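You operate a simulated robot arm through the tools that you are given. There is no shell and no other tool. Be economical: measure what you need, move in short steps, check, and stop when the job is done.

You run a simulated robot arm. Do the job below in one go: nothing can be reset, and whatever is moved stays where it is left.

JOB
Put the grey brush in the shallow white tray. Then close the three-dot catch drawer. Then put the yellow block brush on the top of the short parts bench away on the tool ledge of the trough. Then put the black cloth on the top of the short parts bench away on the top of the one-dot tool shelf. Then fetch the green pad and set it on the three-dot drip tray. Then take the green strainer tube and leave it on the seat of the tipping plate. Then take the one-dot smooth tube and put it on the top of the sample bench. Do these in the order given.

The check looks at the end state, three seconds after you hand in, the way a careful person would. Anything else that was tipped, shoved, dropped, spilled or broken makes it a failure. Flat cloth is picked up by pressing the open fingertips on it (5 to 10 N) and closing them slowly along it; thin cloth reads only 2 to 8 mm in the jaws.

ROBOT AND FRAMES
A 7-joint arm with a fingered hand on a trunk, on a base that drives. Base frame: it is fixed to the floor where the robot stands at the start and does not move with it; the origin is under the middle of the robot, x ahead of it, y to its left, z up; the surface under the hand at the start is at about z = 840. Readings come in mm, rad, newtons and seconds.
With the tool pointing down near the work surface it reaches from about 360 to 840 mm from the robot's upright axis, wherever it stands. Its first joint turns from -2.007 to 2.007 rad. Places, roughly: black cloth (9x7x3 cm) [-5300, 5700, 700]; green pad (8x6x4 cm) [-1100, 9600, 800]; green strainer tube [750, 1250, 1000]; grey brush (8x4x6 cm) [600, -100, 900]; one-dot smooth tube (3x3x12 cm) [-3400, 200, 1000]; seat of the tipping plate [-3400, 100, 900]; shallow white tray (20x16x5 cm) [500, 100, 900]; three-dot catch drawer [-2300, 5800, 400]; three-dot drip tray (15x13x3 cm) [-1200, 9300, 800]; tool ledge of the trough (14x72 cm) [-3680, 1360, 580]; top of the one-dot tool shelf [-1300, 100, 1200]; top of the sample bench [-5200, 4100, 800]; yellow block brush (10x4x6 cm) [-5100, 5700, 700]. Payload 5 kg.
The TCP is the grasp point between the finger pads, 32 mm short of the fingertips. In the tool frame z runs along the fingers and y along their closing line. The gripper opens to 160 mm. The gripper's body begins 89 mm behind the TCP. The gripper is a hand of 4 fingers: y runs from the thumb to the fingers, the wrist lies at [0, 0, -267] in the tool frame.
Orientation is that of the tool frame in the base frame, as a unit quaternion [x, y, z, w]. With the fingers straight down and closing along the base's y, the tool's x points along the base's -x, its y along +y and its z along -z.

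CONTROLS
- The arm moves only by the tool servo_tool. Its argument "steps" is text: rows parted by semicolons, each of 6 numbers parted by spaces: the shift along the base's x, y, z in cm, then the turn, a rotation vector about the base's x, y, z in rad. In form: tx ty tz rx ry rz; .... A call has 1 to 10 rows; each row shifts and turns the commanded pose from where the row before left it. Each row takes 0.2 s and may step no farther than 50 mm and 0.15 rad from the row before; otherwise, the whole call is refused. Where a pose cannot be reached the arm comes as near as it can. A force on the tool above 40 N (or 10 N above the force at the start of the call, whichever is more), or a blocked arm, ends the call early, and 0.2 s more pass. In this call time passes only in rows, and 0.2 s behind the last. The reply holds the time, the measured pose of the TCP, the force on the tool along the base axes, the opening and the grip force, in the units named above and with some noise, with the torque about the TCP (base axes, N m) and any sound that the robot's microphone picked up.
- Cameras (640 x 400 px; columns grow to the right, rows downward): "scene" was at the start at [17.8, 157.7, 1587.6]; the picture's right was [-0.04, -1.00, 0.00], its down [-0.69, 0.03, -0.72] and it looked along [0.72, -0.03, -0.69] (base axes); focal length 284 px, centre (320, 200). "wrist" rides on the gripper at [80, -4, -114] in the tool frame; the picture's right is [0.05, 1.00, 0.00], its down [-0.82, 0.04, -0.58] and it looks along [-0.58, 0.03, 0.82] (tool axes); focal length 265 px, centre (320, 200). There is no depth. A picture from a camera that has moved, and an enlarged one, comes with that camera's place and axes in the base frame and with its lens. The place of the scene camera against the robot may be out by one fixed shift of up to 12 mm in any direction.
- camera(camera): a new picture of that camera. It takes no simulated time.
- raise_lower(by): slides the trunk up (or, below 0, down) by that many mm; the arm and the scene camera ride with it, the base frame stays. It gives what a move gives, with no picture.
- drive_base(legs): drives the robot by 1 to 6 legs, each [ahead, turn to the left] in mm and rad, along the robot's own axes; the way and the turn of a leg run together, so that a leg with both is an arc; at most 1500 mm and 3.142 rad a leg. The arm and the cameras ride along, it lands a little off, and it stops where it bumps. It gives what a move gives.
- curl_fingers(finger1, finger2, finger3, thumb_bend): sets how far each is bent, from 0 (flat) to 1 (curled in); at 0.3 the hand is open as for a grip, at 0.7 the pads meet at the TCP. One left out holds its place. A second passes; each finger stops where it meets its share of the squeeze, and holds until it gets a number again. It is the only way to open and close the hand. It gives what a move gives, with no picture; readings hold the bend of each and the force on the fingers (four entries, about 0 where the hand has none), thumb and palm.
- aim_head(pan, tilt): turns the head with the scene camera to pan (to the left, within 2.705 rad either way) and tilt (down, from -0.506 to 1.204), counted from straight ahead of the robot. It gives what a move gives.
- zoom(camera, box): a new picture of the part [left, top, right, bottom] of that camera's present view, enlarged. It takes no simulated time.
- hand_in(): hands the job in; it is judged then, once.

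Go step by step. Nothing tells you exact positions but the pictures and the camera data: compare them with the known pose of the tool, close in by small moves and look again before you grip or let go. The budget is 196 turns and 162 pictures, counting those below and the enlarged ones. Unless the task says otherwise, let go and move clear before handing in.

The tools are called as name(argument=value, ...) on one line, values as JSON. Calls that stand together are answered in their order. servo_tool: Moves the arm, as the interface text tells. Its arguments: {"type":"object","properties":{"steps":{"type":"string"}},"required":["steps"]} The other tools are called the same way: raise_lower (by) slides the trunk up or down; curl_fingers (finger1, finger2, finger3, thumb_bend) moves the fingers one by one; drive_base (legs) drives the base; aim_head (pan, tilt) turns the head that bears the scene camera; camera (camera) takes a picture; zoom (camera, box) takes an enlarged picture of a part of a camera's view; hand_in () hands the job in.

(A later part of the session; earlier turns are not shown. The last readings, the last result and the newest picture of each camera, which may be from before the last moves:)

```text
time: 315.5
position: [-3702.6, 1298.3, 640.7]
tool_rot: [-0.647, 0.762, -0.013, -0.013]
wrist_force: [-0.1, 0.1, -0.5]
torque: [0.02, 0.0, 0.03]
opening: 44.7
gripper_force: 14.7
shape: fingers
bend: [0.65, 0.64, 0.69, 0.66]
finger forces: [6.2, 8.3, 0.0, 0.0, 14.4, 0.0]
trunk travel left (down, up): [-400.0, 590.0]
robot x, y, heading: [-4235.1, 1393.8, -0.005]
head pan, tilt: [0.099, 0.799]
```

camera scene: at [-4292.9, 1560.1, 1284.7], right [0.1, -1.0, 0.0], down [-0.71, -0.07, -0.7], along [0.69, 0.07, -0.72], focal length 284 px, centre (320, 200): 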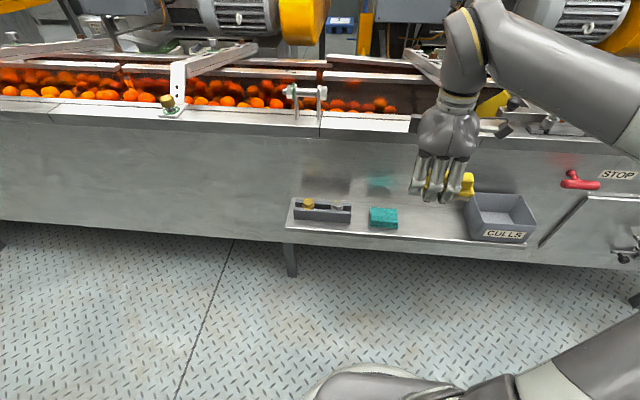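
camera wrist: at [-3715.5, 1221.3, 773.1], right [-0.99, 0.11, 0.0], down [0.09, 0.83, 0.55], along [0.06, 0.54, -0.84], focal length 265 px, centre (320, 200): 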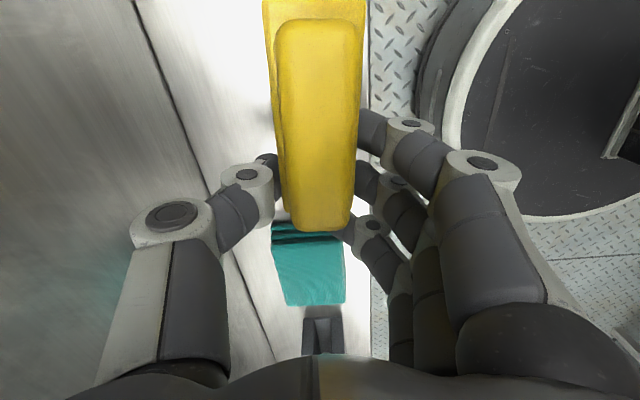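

servo_tool(steps="0 0 -0.3 0 0 0; 0 0 -0.3 0 0 0; 0 0 -0.3 0 0 0; 0 0 -0.3 0 0 0")

```text
time: 316.5
position: [-3702.3, 1297.7, 628.5]
tool_rot: [-0.648, 0.761, -0.014, -0.013]
wrist_force: [-1.1, -0.2, 0.3]
torque: [0.03, -0.02, -0.01]
opening: 44.3
gripper_force: 14.2
shape: fingers
bend: [0.65, 0.64, 0.69, 0.66]
finger forces: [6.1, 8.3, 0.0, 0.0, 14.4, 0.0]
trunk travel left (down, up): [-400.0, 590.0]
robot x, y, heading: [-4235.5, 1389.3, 0.002]
head pan, tilt: [0.099, 0.799]
```

servo_tool(steps="0 0 -0.3 0 0 0; 0 0 -0.3 0 0 0; 0 0 -0.3 0 0 0")

zoom(camera="scene", box=[340, 150, 540, 280])

```text
time: 317.3
position: [-3702.1, 1297.2, 618.6]
tool_rot: [-0.648, 0.761, -0.014, -0.013]
wrist_force: [0.9, -0.6, -0.8]
torque: [0.01, -0.03, 0.02]
opening: 44.2
gripper_force: 14.7
shape: fingers
bend: [0.65, 0.64, 0.69, 0.66]
finger forces: [6.2, 8.3, 0.1, 0.1, 14.4, 0.0]
trunk travel left (down, up): [-400.0, 590.0]
robot x, y, heading: [-4244.4, 1392.0, -0.003]
head pan, tilt: [0.099, 0.799]
```

```text
3.08 times, centred on (440, 215) of scene
camera zoom: at [-4222.5, 1559.9, 1284.6], right [0.1, -1.0, 0.0], down [-0.71, -0.07, -0.7], along [0.69, 0.07, -0.72], focal length 872 px, centre (-49, 154)
```

zoom: 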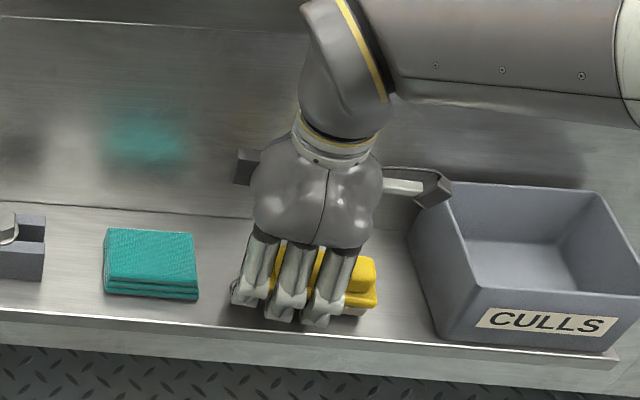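

servo_tool(steps="0 0 -0.3 0 0 0; 0 0 -0.3 0 0 0; 0 0 -0.3 0 0 0")

```text
time: 318.0
position: [-3700.8, 1297.8, 617.8]
tool_rot: [-0.648, 0.762, -0.017, -0.01]
wrist_force: [-6.4, -0.1, 26.7]
torque: [0.25, 0.6, 0.1]
opening: 43.9
gripper_force: 28.7
shape: fingers
bend: [0.64, 0.67, 0.69, 0.67]
finger forces: [8.2, 29.1, 0.1, 0.0, 20.2, 0.1]
trunk travel left (down, up): [-400.0, 590.0]
robot x, y, heading: [-4237.7, 1391.7, -0.004]
head pan, tilt: [0.099, 0.799]
stopped in row 3: the force on the tool passed its limit at 46 N (the readings are from after the stop); the commanded pose is now the measured one
```

Contact. Backing up 4 mm and releasing.

servo_tool(steps="0 0 0.4 0 0 0")

curl_fingers(finger1=0.54, finger2=0.54, finger3=0.54, thumb_bend=0.54)

zoom(camera="scene", box=[340, 150, 540, 280])

```text
time: 318.4
position: [-3700.3, 1298.4, 618.6]
tool_rot: [-0.648, 0.762, -0.016, -0.011]
wrist_force: [-1.5, 1.6, 5.4]
torque: [0.1, 0.15, 0.01]
opening: 44.4
gripper_force: 16.9
shape: fingers
bend: [0.65, 0.65, 0.69, 0.67]
finger forces: [7.3, 12.1, 0.1, 0.1, 14.7, 0.1]
trunk travel left (down, up): [-400.0, 590.0]
robot x, y, heading: [-4240.8, 1394.9, -0.0]
head pan, tilt: [0.099, 0.799]
```

```text
time: 319.4
position: [-3699.7, 1298.9, 621.0]
tool_rot: [-0.648, 0.761, -0.018, -0.01]
wrist_force: [6.6, -0.2, 33.4]
torque: [0.43, -0.48, -0.08]
opening: 75.4
gripper_force: 16.8
shape: fingers
bend: [0.54, 0.59, 0.62, 0.54]
finger forces: [0.1, 9.2, 9.7, 0.0, 14.5, 0.1]
trunk travel left (down, up): [-400.0, 590.0]
robot x, y, heading: [-4237.4, 1387.5, -0.001]
head pan, tilt: [0.099, 0.799]
```

```text
3.08 times, centred on (440, 215) of scene
camera zoom: at [-4224.2, 1560.3, 1284.8], right [0.1, -1.0, 0.0], down [-0.71, -0.07, -0.7], along [0.69, 0.07, -0.72], focal length 872 px, centre (-49, 154)
```

zoom: 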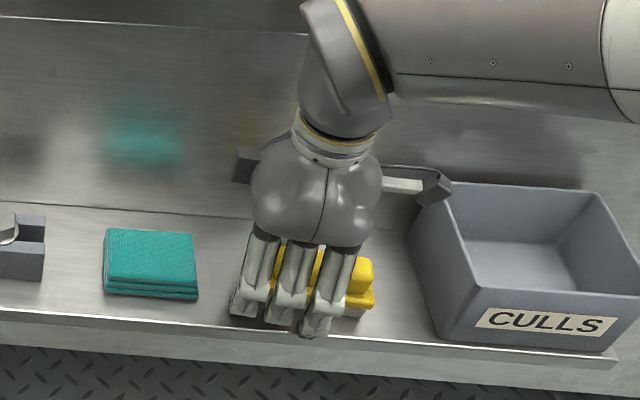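

Fingertips press the ledge while opening, so I raise a little, open slightly more and withdraw straight up.

servo_tool(steps="0 0 1 0 0 0; 0 0 0.5 0 0 0")

curl_fingers(finger1=0.5, finger2=0.5, finger3=0.5, thumb_bend=0.54)

servo_tool(steps="0 0 1.5 0 0 0; 0 0 3 0 0 0; 0 0 4 0 0 0; 0 0 4 0 0 0")

camera(camera="wrist")

zoom(camera="scene", box=[270, 80, 570, 280])

```text
time: 320.0
position: [-3701.7, 1297.3, 632.6]
tool_rot: [-0.647, 0.762, -0.016, -0.011]
wrist_force: [-0.2, -0.5, -0.4]
torque: [0.0, 0.03, 0.01]
opening: 75.5
gripper_force: 0.0
shape: fingers
bend: [0.54, 0.54, 0.54, 0.54]
finger forces: [0.0, 0.0, 0.0, 0.0, 0.1, 0.1]
trunk travel left (down, up): [-400.0, 590.0]
robot x, y, heading: [-4240.3, 1388.6, -0.003]
head pan, tilt: [0.099, 0.799]
```

```text
time: 321.0
position: [-3701.2, 1298.0, 632.9]
tool_rot: [-0.648, 0.761, -0.017, -0.012]
wrist_force: [0.7, -0.5, -0.8]
torque: [0.0, -0.02, 0.01]
opening: 83.3
gripper_force: 0.0
shape: fingers
bend: [0.5, 0.5, 0.5, 0.54]
finger forces: [0.0, 0.1, 0.1, 0.0, 0.0, 0.0]
trunk travel left (down, up): [-400.0, 590.0]
robot x, y, heading: [-4238.0, 1392.3, -0.002]
head pan, tilt: [0.099, 0.799]
```

```text
time: 322.0
position: [-3699.5, 1296.3, 757.6]
tool_rot: [-0.647, 0.762, -0.017, -0.012]
wrist_force: [1.2, -0.6, -0.3]
torque: [-0.03, 0.0, 0.02]
opening: 83.5
gripper_force: 0.0
shape: fingers
bend: [0.5, 0.5, 0.5, 0.54]
finger forces: [0.0, 0.1, 0.0, 0.1, 0.0, 0.1]
trunk travel left (down, up): [-400.0, 590.0]
robot x, y, heading: [-4237.5, 1390.6, -0.003]
head pan, tilt: [0.099, 0.799]
```

```text
62 pictures are left
camera wrist: at [-3709.0, 1220.9, 874.4], right [-0.99, 0.11, -0.01], down [0.09, 0.83, 0.55], along [0.07, 0.54, -0.84], focal length 265 px, centre (320, 200)
```

wrist: 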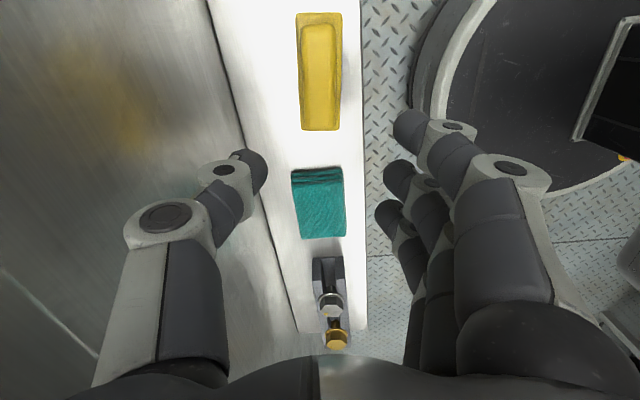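

```text
2.00 times, centred on (420, 180) of scene
camera zoom: at [-4222.4, 1560.0, 1284.6], right [0.1, -1.0, 0.0], down [-0.71, -0.07, -0.7], along [0.69, 0.07, -0.72], focal length 567 px, centre (120, 240)
```

zoom: 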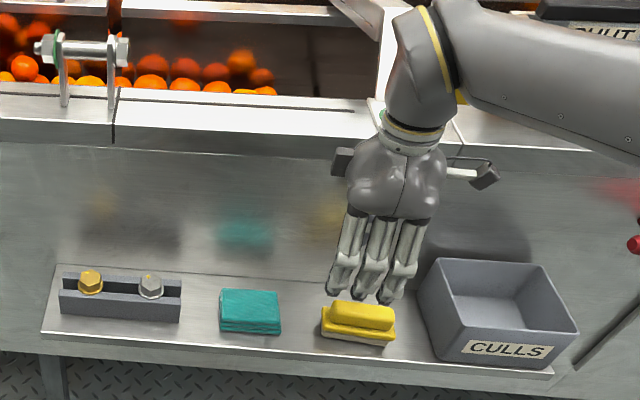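

The brush rests on the ledge. Next the cloth: raise, retract, and drive back to the short parts bench.

servo_tool(steps="-4 0 3 0 0 0; -4 0 3 0 0 0; -4 0 3 0 0 -0.1; -2 2 2 0 0 -0.14; 0 2 0 0 0 -0.14; 0 2 0 0 0 -0.14; 0 2 0 0 0 -0.14; 0 2 0 0 0 -0.14; 0 0 0 0 0 -0.14; 0 0 0 0 0 -0.14")

raise_lower(by=350)

```text
time: 324.2
position: [-3840.8, 1397.7, 869.2]
tool_rot: [-0.163, 0.986, -0.008, -0.019]
wrist_force: [-0.6, -0.5, -0.8]
torque: [-0.03, -0.03, -0.01]
opening: 83.7
gripper_force: 0.0
shape: fingers
bend: [0.5, 0.5, 0.5, 0.54]
finger forces: [0.1, 0.0, 0.0, 0.0, 0.1, 0.1]
trunk travel left (down, up): [-400.0, 590.0]
robot x, y, heading: [-4237.1, 1389.5, -0.003]
head pan, tilt: [0.099, 0.799]
```

```text
time: 327.6
position: [-3841.4, 1396.6, 1217.1]
tool_rot: [-0.165, 0.986, -0.008, -0.019]
wrist_force: [1.0, 0.0, -0.5]
torque: [0.0, 0.01, 0.05]
opening: 83.5
gripper_force: 0.1
shape: fingers
bend: [0.5, 0.5, 0.5, 0.54]
finger forces: [0.0, 0.0, 0.0, 0.0, 0.1, 0.1]
trunk travel left (down, up): [-750.0, 240.0]
robot x, y, heading: [-4236.9, 1392.1, 0.002]
head pan, tilt: [0.099, 0.799]
```

drive_base(legs=[[-330, 0], [0, 1.571], [1500, 0], [1500, 0], [1300, 0], [0, 1.571]])

camera(camera="wrist")

```text
time: 357.5
position: [-4812.2, 5682.5, 1218.2]
tool_rot: [0.99, 0.142, 0.018, -0.008]
wrist_force: [0.3, 0.4, 0.2]
torque: [0.05, 0.0, 0.0]
opening: 83.8
gripper_force: 0.0
shape: fingers
bend: [0.5, 0.5, 0.5, 0.54]
finger forces: [0.0, 0.0, 0.0, 0.0, 0.0, 0.1]
trunk travel left (down, up): [-750.0, 240.0]
robot x, y, heading: [-4416.8, 5671.8, 3.092]
head pan, tilt: [0.099, 0.799]
```

```text
60 pictures are left
camera wrist: at [-4740.6, 5706.4, 1335.6], right [0.33, -0.94, -0.01], down [-0.79, -0.28, 0.54], along [-0.52, -0.17, -0.84], focal length 265 px, centre (320, 200)
```

wrist: 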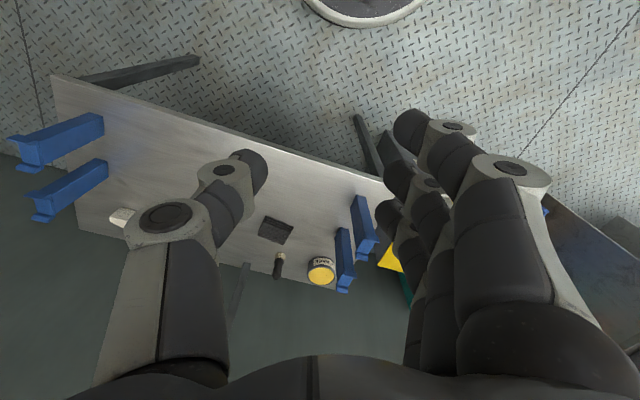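

The cloth is at ≈[-5260,5673], long side yaw ≈1.39 rad. Driving 170 mm closer, then aligning the hand above it.

drive_base(legs=[[170, 0]])

servo_tool(steps="-2 0 -3 0 0 0.11; -2 0 -3 0 0 0.11; -2 0 -3 0 0 0.11; -2 0 -3 0 0 0.11; -2 0 -3 0 0 0.11; -2 0 -3 0 0 0.11; -3 0 -3 0 0 0.11; -3 0 0 0 0 0.11; -3 0 0 0 0 0.11; -3 0 0 0 0 0.11")

curl_fingers(finger1=0.43, finger2=0.43, finger3=0.43, thumb_bend=0.43)

camera(camera="wrist")

```text
time: 358.9
position: [-4980.8, 5690.4, 1217.9]
tool_rot: [0.99, 0.143, 0.019, -0.008]
wrist_force: [-0.8, -0.5, 0.1]
torque: [0.0, -0.02, 0.01]
opening: 83.6
gripper_force: 0.1
shape: fingers
bend: [0.5, 0.5, 0.5, 0.54]
finger forces: [0.1, 0.1, 0.1, 0.0, 0.0, 0.0]
trunk travel left (down, up): [-750.0, 240.0]
robot x, y, heading: [-4582.0, 5679.2, 3.099]
head pan, tilt: [0.099, 0.799]
```

```text
time: 361.1
position: [-5220.4, 5688.1, 1007.7]
tool_rot: [0.768, 0.64, 0.012, -0.015]
wrist_force: [-0.2, -0.8, -0.5]
torque: [-0.04, -0.03, -0.01]
opening: 83.5
gripper_force: 0.1
shape: fingers
bend: [0.5, 0.5, 0.5, 0.54]
finger forces: [0.0, 0.1, 0.0, 0.1, 0.0, 0.0]
trunk travel left (down, up): [-750.0, 240.0]
robot x, y, heading: [-4582.3, 5678.5, 3.097]
head pan, tilt: [0.099, 0.799]
```

```text
time: 362.1
position: [-5219.9, 5690.0, 1008.2]
tool_rot: [0.769, 0.639, 0.012, -0.016]
wrist_force: [0.6, 0.4, 0.4]
torque: [0.02, -0.01, -0.04]
opening: 118.2
gripper_force: 0.0
shape: fingers
bend: [0.43, 0.43, 0.43, 0.43]
finger forces: [0.0, 0.0, 0.0, 0.0, 0.0, 0.0]
trunk travel left (down, up): [-750.0, 240.0]
robot x, y, heading: [-4581.6, 5679.9, 3.092]
head pan, tilt: [0.099, 0.799]
```

```text
59 pictures are left
camera wrist: at [-5209.6, 5763.2, 1125.6], right [0.99, -0.13, -0.01], down [-0.11, -0.83, 0.54], along [-0.08, -0.54, -0.84], focal length 265 px, centre (320, 200)
```

wrist: 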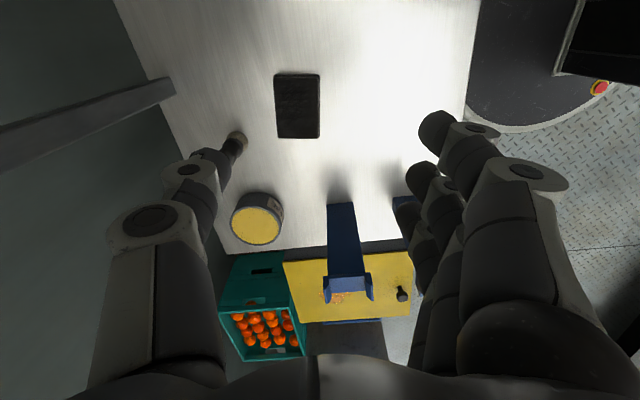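

servo_tool(steps="-1.8 -0.6 0 0 0 0; -1.8 -0.6 0 0 0 0")

raise_lower(by=-190)

camera(camera="wrist")

```text
time: 362.8
position: [-5257.9, 5678.4, 1008.6]
tool_rot: [0.77, 0.638, 0.011, -0.016]
wrist_force: [-0.6, 0.1, -1.3]
torque: [0.01, -0.01, -0.01]
opening: 118.5
gripper_force: 0.0
shape: fingers
bend: [0.43, 0.43, 0.43, 0.43]
finger forces: [0.0, 0.1, 0.0, 0.0, 0.0, 0.1]
trunk travel left (down, up): [-750.0, 240.0]
robot x, y, heading: [-4578.1, 5679.6, 3.101]
head pan, tilt: [0.099, 0.799]
```

```text
time: 364.8
position: [-5257.1, 5678.1, 819.2]
tool_rot: [0.769, 0.639, 0.012, -0.017]
wrist_force: [0.1, 0.1, -0.3]
torque: [0.0, -0.01, 0.01]
opening: 118.8
gripper_force: 0.0
shape: fingers
bend: [0.43, 0.43, 0.43, 0.43]
finger forces: [0.0, 0.1, 0.1, 0.0, 0.0, 0.1]
trunk travel left (down, up): [-560.0, 430.0]
robot x, y, heading: [-4583.3, 5677.1, 3.098]
head pan, tilt: [0.099, 0.799]
```

```text
58 pictures are left
camera wrist: at [-5246.3, 5752.4, 936.1], right [0.99, -0.13, -0.01], down [-0.11, -0.83, 0.54], along [-0.08, -0.54, -0.84], focal length 265 px, centre (320, 200)
```

wrist: 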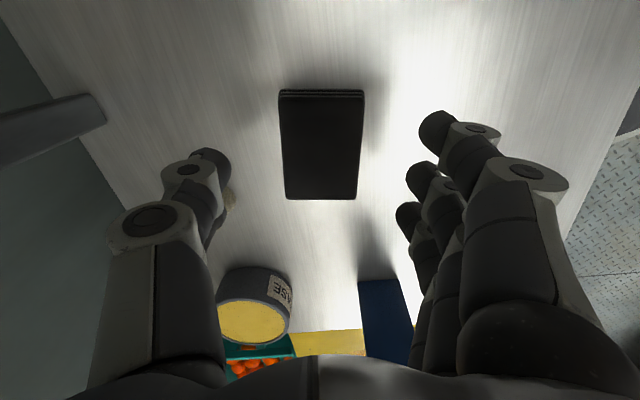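

Well centred. Descending onto the cloth's sides.

servo_tool(steps="0 0 -3 0 0 0; 0 0 -2 0 0 0; 0 0 -1 0 0 0; 0 0 -0.4 0 0 0")

curl_fingers(finger1=0.55, finger2=0.55, finger3=0.55, thumb_bend=0.55)

curl_fingers(finger1=0.7, finger2=0.7, finger3=0.7, thumb_bend=0.7)

camera(camera="wrist")

```text
time: 365.8
position: [-5257.9, 5678.2, 760.1]
tool_rot: [0.769, 0.638, 0.008, -0.019]
wrist_force: [-5.0, 1.2, 38.2]
torque: [-1.67, -2.22, -0.19]
opening: 118.8
gripper_force: 19.5
shape: fingers
bend: [0.43, 0.43, 0.46, 0.43]
finger forces: [0.0, 3.9, 34.7, 0.1, 0.0, 0.1]
trunk travel left (down, up): [-560.0, 430.0]
robot x, y, heading: [-4581.6, 5678.7, 3.1]
head pan, tilt: [0.099, 0.799]
```

```text
time: 366.2
position: [-5254.7, 5675.4, 761.0]
tool_rot: [0.77, 0.638, 0.009, -0.018]
wrist_force: [7.6, -0.3, 30.0]
torque: [-0.86, -1.85, 0.23]
opening: 75.1
gripper_force: 16.0
shape: fingers
bend: [0.54, 0.52, 0.52, 0.55]
finger forces: [0.8, 15.1, 14.5, 0.1, 1.0, 0.1]
trunk travel left (down, up): [-560.0, 430.0]
robot x, y, heading: [-4580.9, 5675.2, 3.098]
head pan, tilt: [0.099, 0.799]
stopped: the force on the tool passed its limit at 52 N (the readings are from after the stop); the commanded pose is now the measured one
```

```text
time: 367.2
position: [-5254.0, 5675.5, 759.3]
tool_rot: [0.769, 0.639, 0.009, -0.017]
wrist_force: [-0.6, -4.5, 37.5]
torque: [-0.34, -1.89, -0.09]
opening: 70.5
gripper_force: 39.9
shape: fingers
bend: [0.56, 0.6, 0.63, 0.64]
finger forces: [26.4, 17.8, 13.4, 0.0, 22.3, 0.0]
trunk travel left (down, up): [-560.0, 430.0]
robot x, y, heading: [-4583.6, 5678.8, 3.098]
head pan, tilt: [0.099, 0.799]
```

```text
57 pictures are left
camera wrist: at [-5244.0, 5749.6, 876.2], right [0.99, -0.13, -0.01], down [-0.1, -0.83, 0.55], along [-0.08, -0.54, -0.84], focal length 265 px, centre (320, 200)
```

wrist: 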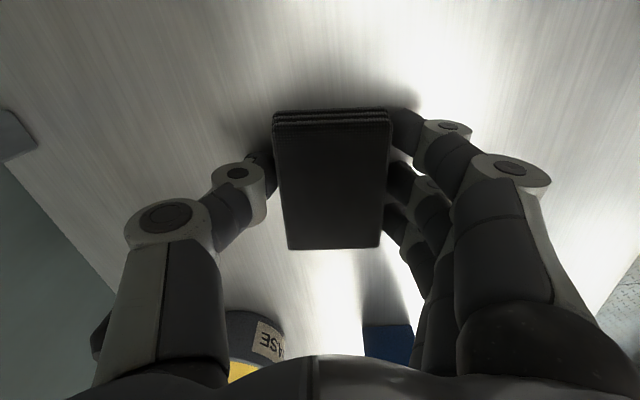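

The folded cloth is between the pads. Lifting a little to check.

servo_tool(steps="0 0 0.5 0 0 0; 0 0 1 0 0 0; 0 0 2 0 0 0; 0 0 3 0 0 0")

camera(camera="wrist")

```text
time: 368.2
position: [-5256.6, 5676.9, 820.4]
tool_rot: [0.77, 0.638, 0.011, -0.016]
wrist_force: [-0.1, -0.4, -0.3]
torque: [0.06, 0.02, 0.02]
opening: 70.5
gripper_force: 20.6
shape: fingers
bend: [0.54, 0.59, 0.63, 0.64]
finger forces: [8.0, 6.4, 6.6, 0.0, 21.0, 0.1]
trunk travel left (down, up): [-560.0, 430.0]
robot x, y, heading: [-4581.2, 5680.8, 3.096]
head pan, tilt: [0.099, 0.799]
```

```text
56 pictures are left
camera wrist: at [-5245.8, 5751.1, 937.4], right [0.99, -0.13, -0.01], down [-0.11, -0.83, 0.54], along [-0.08, -0.54, -0.84], focal length 265 px, centre (320, 200)
```

wrist: 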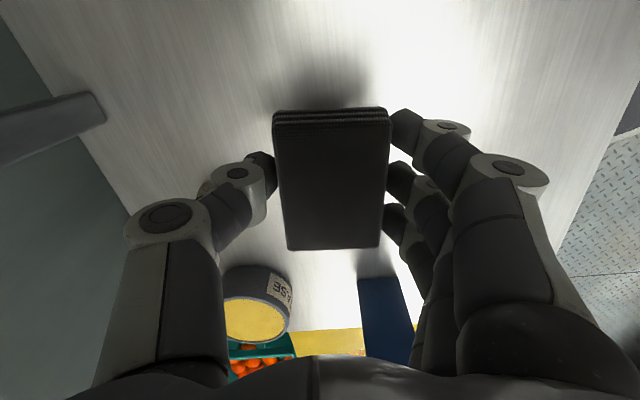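

Cloth is firmly held. Raising and pulling in before turning away.

raise_lower(by=340)

servo_tool(steps="4 0 0 0 0 0; 4 0 0 0 0 0; 4 0 0 0 0 0; 4 0 0 0 0 0; 4 0 0 0 0 0; 3 0 0 0 0 0")

```text
time: 370.5
position: [-5249.7, 5672.9, 1060.5]
tool_rot: [0.769, 0.639, 0.018, -0.008]
wrist_force: [1.8, -3.6, -5.8]
torque: [0.24, 0.01, 0.07]
opening: 70.9
gripper_force: 24.1
shape: fingers
bend: [0.54, 0.59, 0.63, 0.64]
finger forces: [8.0, 6.5, 6.5, 0.0, 21.2, 6.2]
trunk travel left (down, up): [-807.0, 183.0]
robot x, y, heading: [-4578.7, 5677.6, 3.105]
head pan, tilt: [0.099, 0.799]
stopped: the force on the tool passed its limit at 59 N (the readings are from after the stop); the commanded pose is now the measured one
```

```text
time: 371.9
position: [-5020.5, 5675.0, 1061.8]
tool_rot: [0.769, 0.638, 0.018, -0.009]
wrist_force: [1.5, -0.8, -1.2]
torque: [0.01, 0.0, 0.01]
opening: 70.9
gripper_force: 20.9
shape: fingers
bend: [0.54, 0.59, 0.63, 0.64]
finger forces: [8.1, 6.5, 6.4, 0.1, 20.8, 0.0]
trunk travel left (down, up): [-807.0, 183.0]
robot x, y, heading: [-4579.5, 5676.0, 3.1]
head pan, tilt: [0.099, 0.799]
```

While rising, the hand bumped something above, probably the small raised stand. Let me check the stand and its purple item.

aim_head(pan=0.0, tilt=0.6)

camera(camera="scene")

```text
time: 372.6
position: [-5020.9, 5674.1, 1061.1]
tool_rot: [0.77, 0.638, 0.017, -0.008]
wrist_force: [0.7, 0.0, -0.4]
torque: [0.0, 0.03, 0.0]
opening: 70.5
gripper_force: 21.0
shape: fingers
bend: [0.54, 0.59, 0.63, 0.64]
finger forces: [8.1, 6.6, 6.3, 0.0, 20.9, 0.0]
trunk travel left (down, up): [-807.0, 183.0]
robot x, y, heading: [-4576.4, 5681.0, 3.095]
head pan, tilt: [0.0, 0.6]
```

```text
55 pictures are left
camera scene: at [-4621.3, 5528.1, 1708.8], right [0.04, 1.0, 0.0], down [0.56, -0.03, -0.82], along [-0.82, 0.04, -0.57], focal length 284 px, centre (320, 200)
```

scene: 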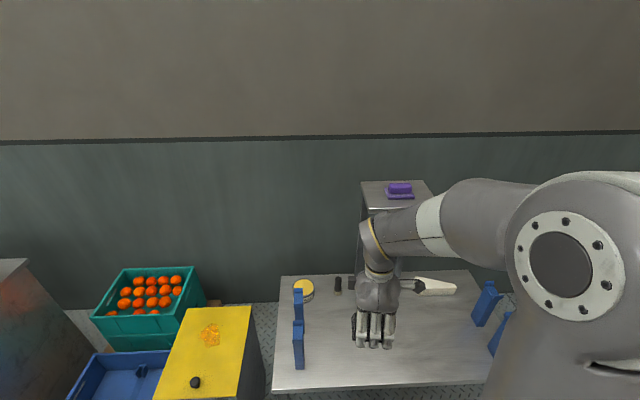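

Nothing was disturbed; the purple item and stand are in place. Raising a bit and driving around to the one-dot machine's front.

servo_tool(steps="0.5 0 4 0 0 0; 0.5 0 4 0 0 0")

drive_base(legs=[[0, 1.612], [1500, 0], [1500, 0], [1500, 0], [1500, 0], [530, 0]])

```text
time: 373.4
position: [-5003.2, 5632.1, 1124.6]
tool_rot: [0.731, 0.681, 0.036, 0.002]
wrist_force: [0.3, -0.9, 0.2]
torque: [0.07, 0.0, 0.02]
opening: 70.7
gripper_force: 20.9
shape: fingers
bend: [0.54, 0.59, 0.63, 0.64]
finger forces: [8.0, 6.5, 6.3, 0.0, 21.1, 0.0]
trunk travel left (down, up): [-807.0, 183.0]
robot x, y, heading: [-4582.0, 5678.2, 3.096]
head pan, tilt: [0.0, 0.6]
stopped in row 2: the arm was blocked; the commanded pose is now the measured one
```

```text
time: 408.5
position: [-4652.4, -1259.1, 1125.5]
tool_rot: [0.032, 0.999, 0.027, -0.023]
wrist_force: [0.4, 0.2, -0.8]
torque: [0.05, -0.02, -0.01]
opening: 70.4
gripper_force: 20.6
shape: fingers
bend: [0.54, 0.59, 0.63, 0.64]
finger forces: [7.8, 6.2, 6.3, 0.0, 20.4, 0.0]
trunk travel left (down, up): [-807.0, 183.0]
robot x, y, heading: [-4701.4, -833.3, -1.611]
head pan, tilt: [0.0, 0.6]
```

drive_base(legs=[[0, 1.611], [1500, 0], [1500, 0], [1200, 0], [0, 1.571], [750, 0]])

aim_head(pan=1.2, tilt=0.5)

camera(camera="scene")

```text
time: 440.0
position: [-557.0, 231.0, 1124.8]
tool_rot: [0.999, -0.023, 0.023, 0.027]
wrist_force: [-0.3, 1.2, -1.0]
torque: [0.01, 0.01, -0.01]
opening: 69.9
gripper_force: 19.3
shape: fingers
bend: [0.54, 0.59, 0.63, 0.64]
finger forces: [7.5, 6.0, 6.0, 0.0, 19.6, 0.0]
trunk travel left (down, up): [-807.0, 183.0]
robot x, y, heading: [-499.6, -190.9, 1.549]
head pan, tilt: [0.0, 0.6]
```

```text
time: 441.4
position: [-557.5, 231.5, 1125.9]
tool_rot: [0.999, -0.023, 0.023, 0.026]
wrist_force: [-0.7, -1.1, 0.4]
torque: [-0.02, -0.02, 0.01]
opening: 69.9
gripper_force: 19.3
shape: fingers
bend: [0.54, 0.59, 0.63, 0.64]
finger forces: [7.6, 5.9, 6.0, 0.0, 19.7, 0.1]
trunk travel left (down, up): [-807.0, 183.0]
robot x, y, heading: [-498.8, -187.0, 1.545]
head pan, tilt: [1.201, 0.499]
```

```text
54 pictures are left
camera scene: at [-748.0, -208.5, 1717.9], right [0.38, 0.92, 0.0], down [0.44, -0.18, -0.88], along [-0.81, 0.34, -0.48], focal length 284 px, centre (320, 200)
```

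scene: 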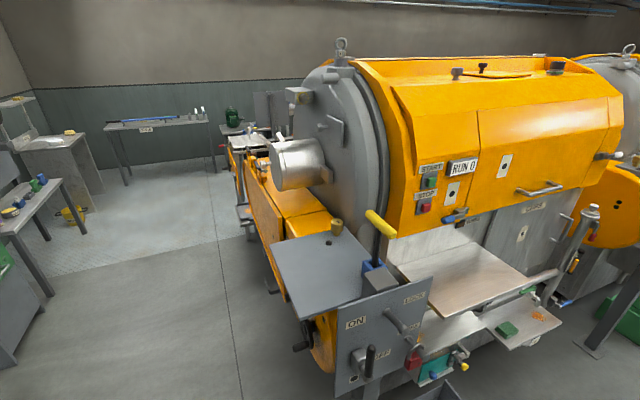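

The tool shelf is the grey plate (x≈-1430…-1150, y≈-85…215, z≈1200); a T-handle and knob occupy its +y side. The free spot is around [-1255,-25]. I'll face it, raise, and approach.

drive_base(legs=[[160, 0], [0, 1.592]])

raise_lower(by=183)

drive_base(legs=[[130, 0]])

aim_head(pan=0.3, tilt=0.7)

camera(camera="scene")

camera(camera="wrist")

```text
time: 446.7
position: [-917.7, -101.3, 1126.2]
tool_rot: [0.713, 0.701, 0.035, 0.002]
wrist_force: [-0.2, -0.9, -0.4]
torque: [0.01, -0.02, 0.03]
opening: 69.8
gripper_force: 19.2
shape: fingers
bend: [0.54, 0.59, 0.63, 0.64]
finger forces: [7.3, 6.0, 5.8, 0.1, 19.2, 0.1]
trunk travel left (down, up): [-807.0, 183.0]
robot x, y, heading: [-498.3, -35.0, -3.131]
head pan, tilt: [1.201, 0.499]
```

```text
time: 448.7
position: [-917.8, -100.4, 1308.4]
tool_rot: [0.713, 0.7, 0.035, 0.002]
wrist_force: [0.6, -0.2, -0.3]
torque: [-0.03, 0.0, 0.01]
opening: 69.2
gripper_force: 19.7
shape: fingers
bend: [0.54, 0.59, 0.63, 0.64]
finger forces: [7.4, 5.9, 5.9, 0.0, 19.2, 0.1]
trunk travel left (down, up): [-990.0, 0.0]
robot x, y, heading: [-500.0, -30.1, -3.134]
head pan, tilt: [1.201, 0.499]
```

```text
time: 450.0
position: [-1052.2, -101.7, 1306.2]
tool_rot: [0.714, 0.699, 0.037, 0.002]
wrist_force: [-0.6, 0.4, -1.3]
torque: [0.05, -0.05, -0.01]
opening: 69.8
gripper_force: 19.6
shape: fingers
bend: [0.54, 0.59, 0.63, 0.64]
finger forces: [7.3, 5.9, 5.9, 0.0, 19.3, 0.1]
trunk travel left (down, up): [-990.0, 0.0]
robot x, y, heading: [-628.8, -30.8, -3.139]
head pan, tilt: [1.201, 0.499]
```

```text
time: 451.2
position: [-1050.2, -99.4, 1307.6]
tool_rot: [0.714, 0.699, 0.036, 0.002]
wrist_force: [0.5, 0.7, -0.4]
torque: [-0.03, 0.04, -0.04]
opening: 69.7
gripper_force: 19.5
shape: fingers
bend: [0.54, 0.59, 0.63, 0.64]
finger forces: [7.4, 6.0, 5.9, 0.0, 19.2, 0.0]
trunk travel left (down, up): [-990.0, 0.0]
robot x, y, heading: [-631.5, -34.9, -3.142]
head pan, tilt: [0.3, 0.7]
```

```text
53 pictures are left
camera scene: at [-654.6, -211.2, 1882.9], right [-0.3, 0.95, 0.0], down [0.61, 0.19, -0.77], along [-0.73, -0.23, -0.64], focal length 284 px, centre (320, 200)
```

scene: 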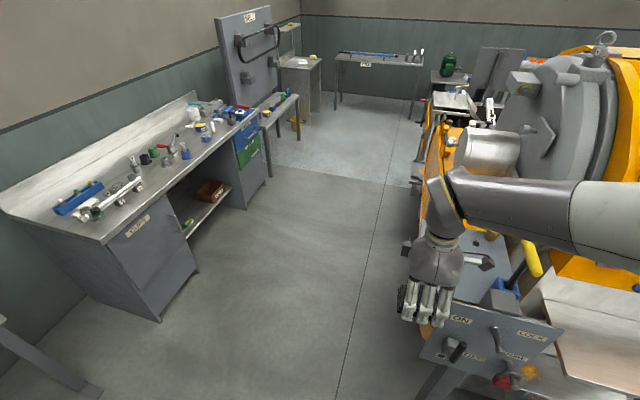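

```text
52 pictures are left
camera wrist: at [-1059.2, -26.1, 1425.2], right [1.0, 0.03, 0.05], down [0.0, -0.84, 0.54], along [0.06, -0.54, -0.84], focal length 265 px, centre (320, 200)
```

wrist: 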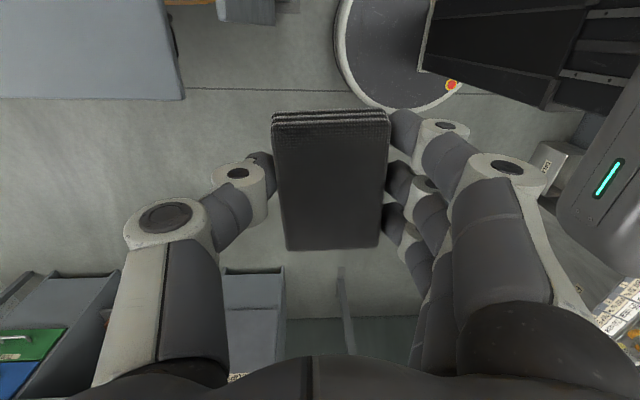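

servo_tool(steps="-4 1.6 0 -0.01 0.011 0; -4 1.6 0 -0.01 0.011 0; -4 1.6 0 -0.01 0.011 0; -4 1.6 0 -0.01 0.011 0; -4 1.7 0 -0.007 0.01 0")

camera(camera="wrist")

zoom(camera="scene", box=[360, 130, 600, 330])

```text
time: 452.4
position: [-1251.9, -16.8, 1304.8]
tool_rot: [0.715, 0.699, 0.0, 0.001]
wrist_force: [-1.6, -0.8, -0.8]
torque: [-0.06, -0.1, -0.02]
opening: 69.5
gripper_force: 19.6
shape: fingers
bend: [0.54, 0.59, 0.63, 0.64]
finger forces: [7.5, 6.0, 5.9, 0.0, 19.5, 0.1]
trunk travel left (down, up): [-990.0, 0.0]
robot x, y, heading: [-629.2, -31.5, -3.141]
head pan, tilt: [0.3, 0.7]
```

```text
51 pictures are left
camera wrist: at [-1254.7, 62.6, 1418.7], right [1.0, 0.03, 0.0], down [0.02, -0.81, 0.58], along [0.02, -0.58, -0.81], focal length 265 px, centre (320, 200)
```

wrist: 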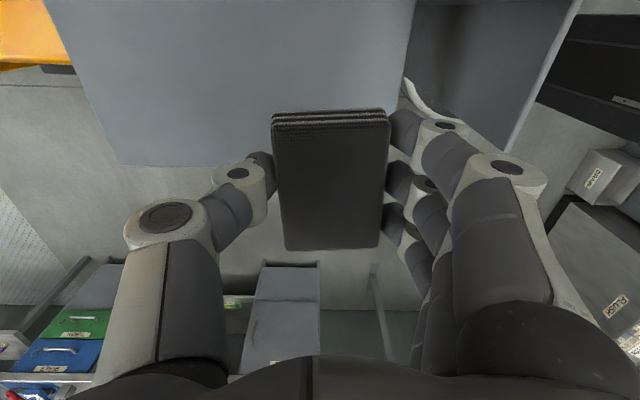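

```text
2.00 times, centred on (480, 230) of scene
camera zoom: at [-657.7, -208.2, 1883.0], right [-0.3, 0.95, 0.0], down [0.62, 0.19, -0.76], along [-0.73, -0.23, -0.65], focal length 567 px, centre (0, 140)
```

zoom: 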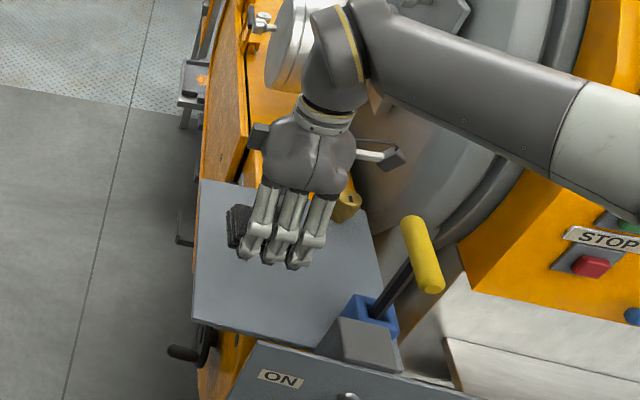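

Shifting to y≈+8 to stay clear of the plate's edge, then lowering the cloth.

servo_tool(steps="0 2.5 0 0 0 0; 0 0 -2 0 0 0; 0 0 -2 0 0 0; 0 0 -1 0 0 0; 0 0 -0.4 0 0 0; 0 0 -0.4 0 0 0; 0 0 -0.3 0 0 0")

zoom(camera="scene", box=[400, 180, 560, 310])

```text
time: 454.0
position: [-1249.8, -19.3, 1245.4]
tool_rot: [0.715, 0.7, -0.001, -0.001]
wrist_force: [0.0, -0.4, -0.5]
torque: [0.01, 0.01, -0.03]
opening: 69.7
gripper_force: 19.6
shape: fingers
bend: [0.54, 0.59, 0.63, 0.64]
finger forces: [7.5, 6.0, 6.1, 0.1, 19.4, 0.1]
out of reach, approached as far as the arm can: row 1
trunk travel left (down, up): [-990.0, 0.0]
robot x, y, heading: [-629.0, -30.7, -3.134]
head pan, tilt: [0.3, 0.7]
```

```text
3.08 times, centred on (480, 245) of scene
camera zoom: at [-654.9, -211.5, 1882.8], right [-0.3, 0.95, 0.0], down [0.61, 0.19, -0.76], along [-0.73, -0.23, -0.64], focal length 872 px, centre (-172, 62)
```

zoom: 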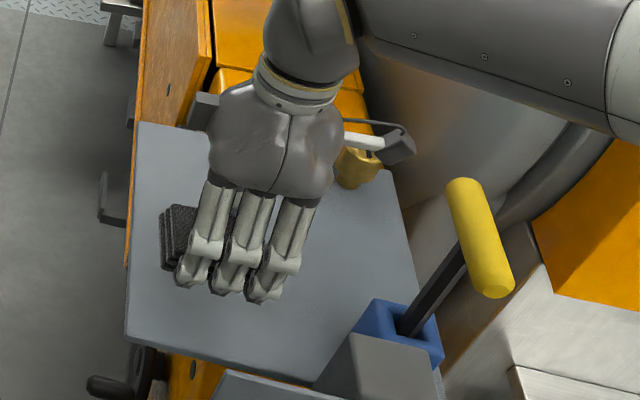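

servo_tool(steps="0 1 0 0 0 0; 0 1 0 0 0 0; 0 0 -0.3 0 0 0; 0 0 -0.3 0 0 0")

camera(camera="wrist")

```text
time: 455.0
position: [-1250.2, 1.7, 1240.5]
tool_rot: [0.714, 0.7, 0.0, 0.0]
wrist_force: [-0.5, 0.0, -0.1]
torque: [0.01, -0.02, 0.0]
opening: 69.6
gripper_force: 19.6
shape: fingers
bend: [0.54, 0.59, 0.63, 0.64]
finger forces: [7.5, 6.1, 5.8, 0.1, 19.4, 0.0]
trunk travel left (down, up): [-990.0, 0.0]
robot x, y, heading: [-629.8, -36.1, -3.14]
head pan, tilt: [0.3, 0.7]
```

```text
48 pictures are left
camera wrist: at [-1253.4, 80.6, 1354.3], right [1.0, 0.03, 0.0], down [0.02, -0.82, 0.58], along [0.02, -0.58, -0.82], focal length 265 px, centre (320, 200)
```

wrist: 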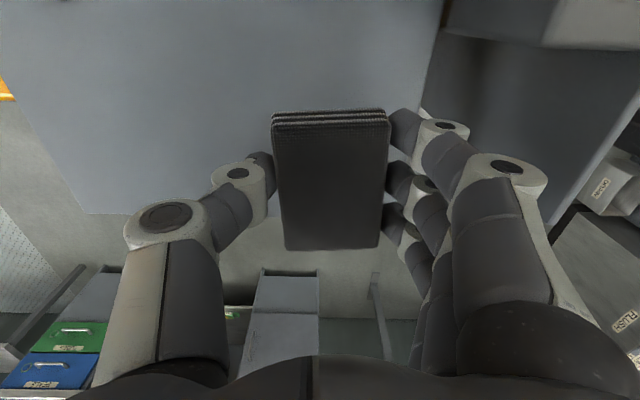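

Re-triangulating the plate edge gives plate z≈1140 (edge y≈-88), so I continue down, shifting back 2 cm in y to stay clear of the T-handle.

servo_tool(steps="0 -1.5 0 0 0 0; 0 0 -1.5 0 0 0; 0 0 -1.5 0 0 0; 0 0 -0.8 0 0 0")

zoom(camera="scene", box=[400, 180, 560, 310])

```text
time: 456.0
position: [-1252.1, -13.6, 1202.3]
tool_rot: [0.714, 0.7, 0.0, 0.0]
wrist_force: [0.0, -0.8, -0.9]
torque: [0.0, 0.02, 0.01]
opening: 69.5
gripper_force: 19.0
shape: fingers
bend: [0.54, 0.59, 0.63, 0.64]
finger forces: [7.4, 6.0, 5.9, 0.1, 19.5, 0.0]
trunk travel left (down, up): [-990.0, 0.0]
robot x, y, heading: [-629.7, -33.4, -3.137]
head pan, tilt: [0.3, 0.7]
```

```text
3.08 times, centred on (480, 245) of scene
camera zoom: at [-655.1, -210.5, 1882.9], right [-0.3, 0.95, 0.0], down [0.61, 0.19, -0.76], along [-0.73, -0.23, -0.64], focal length 872 px, centre (-172, 62)
```

zoom: 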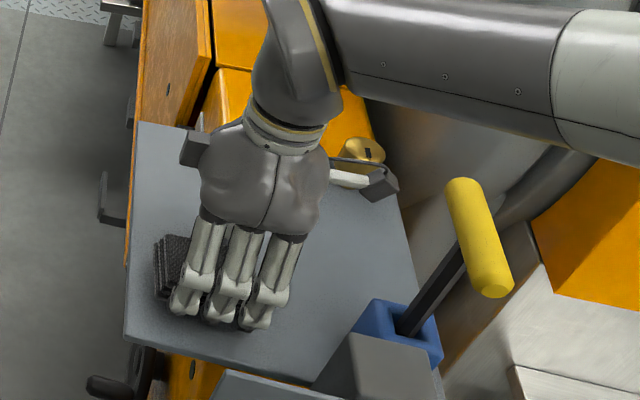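

servo_tool(steps="0 0 -0.5 0 0 0; 0 0 -0.4 0 0 0; 0 0 -0.4 0 0 0; 0 0 -0.4 0 0 0; 0 0 -0.3 0 0 0; 0 0 -0.3 0 0 0")

```text
time: 457.1
position: [-1251.9, -13.2, 1189.2]
tool_rot: [0.716, 0.698, -0.002, -0.003]
wrist_force: [5.2, 2.0, 26.2]
torque: [0.89, -1.48, -0.09]
opening: 70.0
gripper_force: 31.0
shape: fingers
bend: [0.57, 0.59, 0.63, 0.64]
finger forces: [28.9, 7.5, 6.8, 0.0, 18.0, 0.1]
trunk travel left (down, up): [-990.0, 0.0]
robot x, y, heading: [-631.4, -34.6, -3.138]
head pan, tilt: [0.3, 0.7]
stopped in row 5: the force on the tool passed its limit at 44 N (the readings are from after the stop); the commanded pose is now the measured one
```

Contact. Raising slightly, opening, then withdrawing.

servo_tool(steps="0 0 0.7 0 0 0")

curl_fingers(finger1=0.47, finger2=0.47, finger3=0.47, thumb_bend=0.47)

servo_tool(steps="0 0 1 0 0 0; 0 0 2 0 0 0; 0 0 3 0 0 0; 0 0 4 0 0 0; 0 0 3 0 0 0")

camera(camera="wrist")

```text
time: 457.5
position: [-1253.8, -13.6, 1191.6]
tool_rot: [0.715, 0.699, -0.001, -0.002]
wrist_force: [0.5, -0.6, -0.3]
torque: [0.02, 0.02, 0.0]
opening: 69.5
gripper_force: 20.4
shape: fingers
bend: [0.54, 0.59, 0.63, 0.64]
finger forces: [7.8, 6.5, 6.5, 0.0, 20.7, 0.0]
trunk travel left (down, up): [-990.0, 0.0]
robot x, y, heading: [-631.2, -30.6, -3.136]
head pan, tilt: [0.3, 0.7]
```

```text
time: 458.5
position: [-1252.6, -13.6, 1194.8]
tool_rot: [0.715, 0.699, -0.001, -0.003]
wrist_force: [0.2, -0.2, 0.1]
torque: [0.0, 0.0, -0.01]
opening: 102.4
gripper_force: 0.1
shape: fingers
bend: [0.47, 0.47, 0.47, 0.47]
finger forces: [0.0, 0.1, 0.0, 0.0, 0.0, 0.0]
trunk travel left (down, up): [-990.0, 0.0]
robot x, y, heading: [-633.1, -34.0, -3.138]
head pan, tilt: [0.3, 0.7]
```

```text
time: 459.7
position: [-1253.5, -14.0, 1304.5]
tool_rot: [0.716, 0.698, -0.002, -0.004]
wrist_force: [0.4, -0.3, -0.7]
torque: [0.04, 0.04, 0.0]
opening: 102.7
gripper_force: 0.0
shape: fingers
bend: [0.47, 0.47, 0.47, 0.47]
finger forces: [0.0, 0.1, 0.1, 0.0, 0.0, 0.0]
out of reach, approached as far as the arm can: row 5
trunk travel left (down, up): [-990.0, 0.0]
robot x, y, heading: [-629.8, -31.6, -3.136]
head pan, tilt: [0.3, 0.7]
```

```text
46 pictures are left
camera wrist: at [-1255.0, 65.0, 1418.6], right [1.0, 0.03, -0.01], down [0.03, -0.82, 0.58], along [0.01, -0.58, -0.82], focal length 265 px, centre (320, 200)
```

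wrist: 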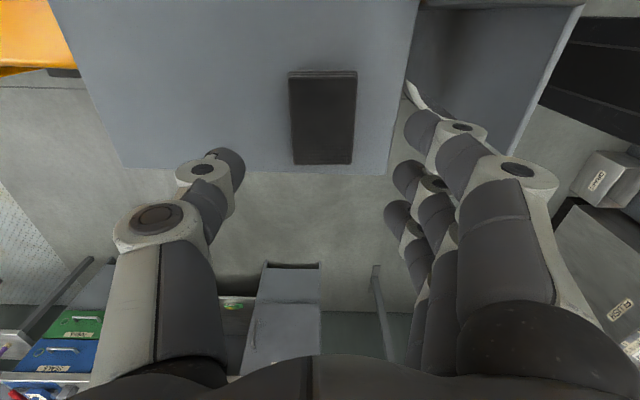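

The cloth lies fully on the plate. To avoid the T-handle I move sideways (-y) first, then pull back and drive away toward the far end.

servo_tool(steps="0 -4 0 0 0 0; 0 -4 0 0 0 0; 2 -4 0 0 0 0; 4 0 0 0 0 0; 4 0 0 0 0 -0.1; 4 0 0 0 0 -0.14; 4 0 0 0 0 -0.14; 2 2 0 0 0 -0.14; 0 2 0 0 0 -0.14; 0 2 0 0 0 -0.14")

drive_base(legs=[[-200, 0], [0, -1.571], [1500, 0], [1500, 0], [1500, 0], [1500, 0]])

drive_base(legs=[[1500, 0], [900, 0]])

aim_head(pan=0.5, tilt=0.45)

camera(camera="scene")

```text
time: 461.9
position: [-1051.1, -71.7, 1303.5]
tool_rot: [0.932, 0.364, -0.001, -0.003]
wrist_force: [0.4, 0.1, -0.1]
torque: [0.01, 0.01, -0.01]
opening: 102.7
gripper_force: 0.0
shape: fingers
bend: [0.47, 0.47, 0.47, 0.47]
finger forces: [0.0, 0.0, 0.0, 0.0, 0.0, 0.1]
trunk travel left (down, up): [-990.0, 0.0]
robot x, y, heading: [-629.5, -34.6, -3.136]
head pan, tilt: [0.3, 0.7]
```

```text
time: 495.6
position: [-452.6, 6422.2, 1301.7]
tool_rot: [0.917, -0.399, 0.002, -0.002]
wrist_force: [-0.1, 0.4, 0.6]
torque: [0.0, 0.02, -0.02]
opening: 103.0
gripper_force: 0.0
shape: fingers
bend: [0.47, 0.47, 0.47, 0.47]
finger forces: [0.0, 0.1, 0.1, 0.0, 0.0, 0.0]
trunk travel left (down, up): [-990.0, 0.0]
robot x, y, heading: [-411.4, 5999.4, 1.574]
head pan, tilt: [0.3, 0.7]
```

```text
time: 507.4
position: [-396.0, 8819.5, 1303.6]
tool_rot: [0.91, -0.416, 0.002, -0.001]
wrist_force: [0.1, 0.1, -0.3]
torque: [0.0, 0.0, -0.03]
opening: 102.7
gripper_force: 0.2
shape: fingers
bend: [0.47, 0.47, 0.47, 0.47]
finger forces: [0.0, 0.1, 0.0, 0.0, 0.0, 0.0]
trunk travel left (down, up): [-990.0, 0.0]
robot x, y, heading: [-370.3, 8398.4, 1.54]
head pan, tilt: [0.3, 0.7]
```

```text
time: 508.1
position: [-396.1, 8820.9, 1303.5]
tool_rot: [0.909, -0.416, 0.002, -0.002]
wrist_force: [-0.2, -0.4, -0.7]
torque: [0.02, -0.01, -0.04]
opening: 102.7
gripper_force: 0.1
shape: fingers
bend: [0.47, 0.47, 0.47, 0.47]
finger forces: [0.1, 0.0, 0.0, 0.1, 0.1, 0.1]
trunk travel left (down, up): [-990.0, 0.0]
robot x, y, heading: [-369.1, 8397.1, 1.538]
head pan, tilt: [0.499, 0.45]
```

```text
45 pictures are left
camera scene: at [-576.4, 8427.8, 1905.0], right [0.89, 0.45, 0.0], down [0.2, -0.39, -0.9], along [-0.41, 0.8, -0.44], focal length 284 px, centre (320, 200)
```

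scene: 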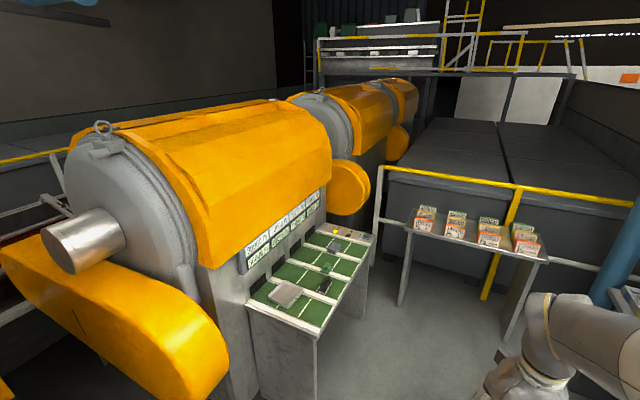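

zoom(camera="scene", box=[230, 180, 390, 340])

```text
2.50 times, centred on (310, 260) of scene
camera zoom: at [-576.4, 8427.8, 1905.0], right [0.89, 0.45, 0.0], down [0.2, -0.39, -0.9], along [-0.41, 0.8, -0.44], focal length 709 px, centre (345, 50)
```

zoom: 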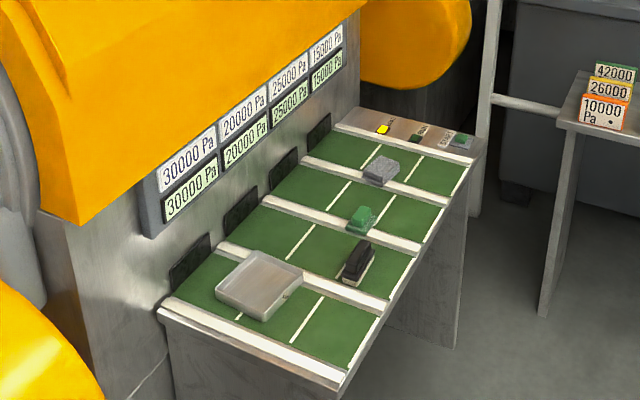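

The three-dot drip tray is at ≈[-1244,9337] and the green pad at ≈[-1143,9619], with a dark brush between. I'll pull up beside the table, facing -x.

drive_base(legs=[[1100, 0], [0, 1.6], [150, 0]])

raise_lower(by=-290)

aim_head(pan=0.0, tilt=0.8)

camera(camera="scene")

camera(camera="wrist")

```text
time: 518.5
position: [-912.3, 9455.2, 1300.8]
tool_rot: [0.934, 0.357, -0.001, -0.003]
wrist_force: [-0.1, -0.4, -1.2]
torque: [0.01, -0.02, -0.01]
opening: 102.8
gripper_force: 0.0
shape: fingers
bend: [0.47, 0.47, 0.47, 0.47]
finger forces: [0.0, 0.0, 0.0, 0.1, 0.0, 0.0]
trunk travel left (down, up): [-990.0, 0.0]
robot x, y, heading: [-491.7, 9487.0, 3.13]
head pan, tilt: [0.499, 0.45]
```

```text
time: 521.5
position: [-912.6, 9455.7, 1012.5]
tool_rot: [0.934, 0.357, 0.0, -0.003]
wrist_force: [0.1, -0.4, 0.2]
torque: [0.01, 0.0, -0.06]
opening: 102.5
gripper_force: 0.0
shape: fingers
bend: [0.47, 0.47, 0.47, 0.47]
finger forces: [0.0, 0.1, 0.0, 0.1, 0.1, 0.0]
trunk travel left (down, up): [-700.0, 290.0]
robot x, y, heading: [-486.3, 9485.9, 3.128]
head pan, tilt: [0.499, 0.45]
```

```text
time: 522.4
position: [-912.4, 9455.9, 1012.2]
tool_rot: [0.934, 0.357, 0.0, -0.003]
wrist_force: [-0.9, -0.3, 0.5]
torque: [-0.01, 0.03, -0.03]
opening: 102.7
gripper_force: 0.0
shape: fingers
bend: [0.47, 0.47, 0.47, 0.47]
finger forces: [0.0, 0.0, 0.0, 0.0, 0.0, 0.1]
trunk travel left (down, up): [-700.0, 290.0]
robot x, y, heading: [-492.8, 9485.9, 3.128]
head pan, tilt: [0.0, 0.799]
```

```text
43 pictures are left
camera scene: at [-516.8, 9334.2, 1584.7], right [0.01, 1.0, 0.0], down [0.72, -0.01, -0.7], along [-0.7, 0.01, -0.72], focal length 284 px, centre (320, 200)
```

scene: 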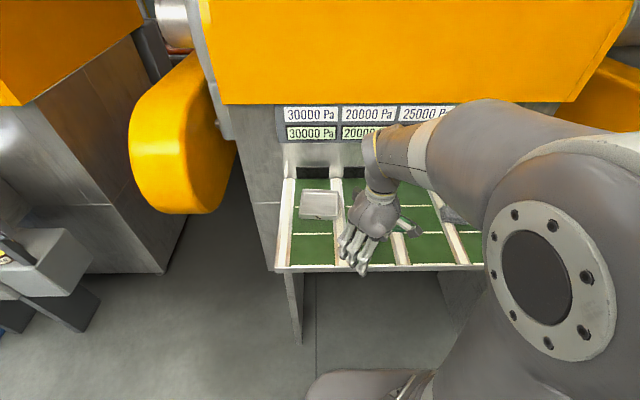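

```text
42 pictures are left
camera wrist: at [-855.0, 9510.7, 1126.7], right [0.7, -0.71, -0.01], down [-0.58, -0.58, 0.58], along [-0.41, -0.4, -0.82], focal length 265 px, centre (320, 200)
```

wrist: 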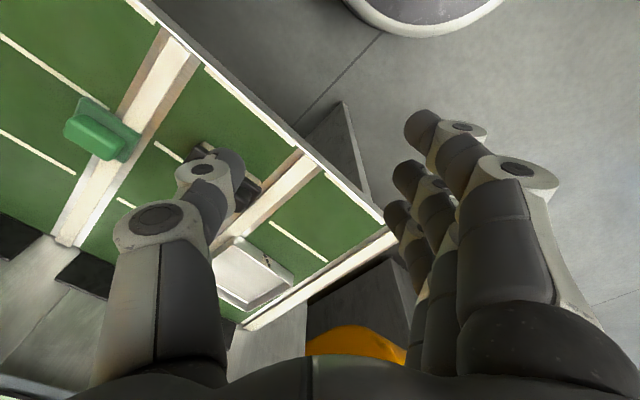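

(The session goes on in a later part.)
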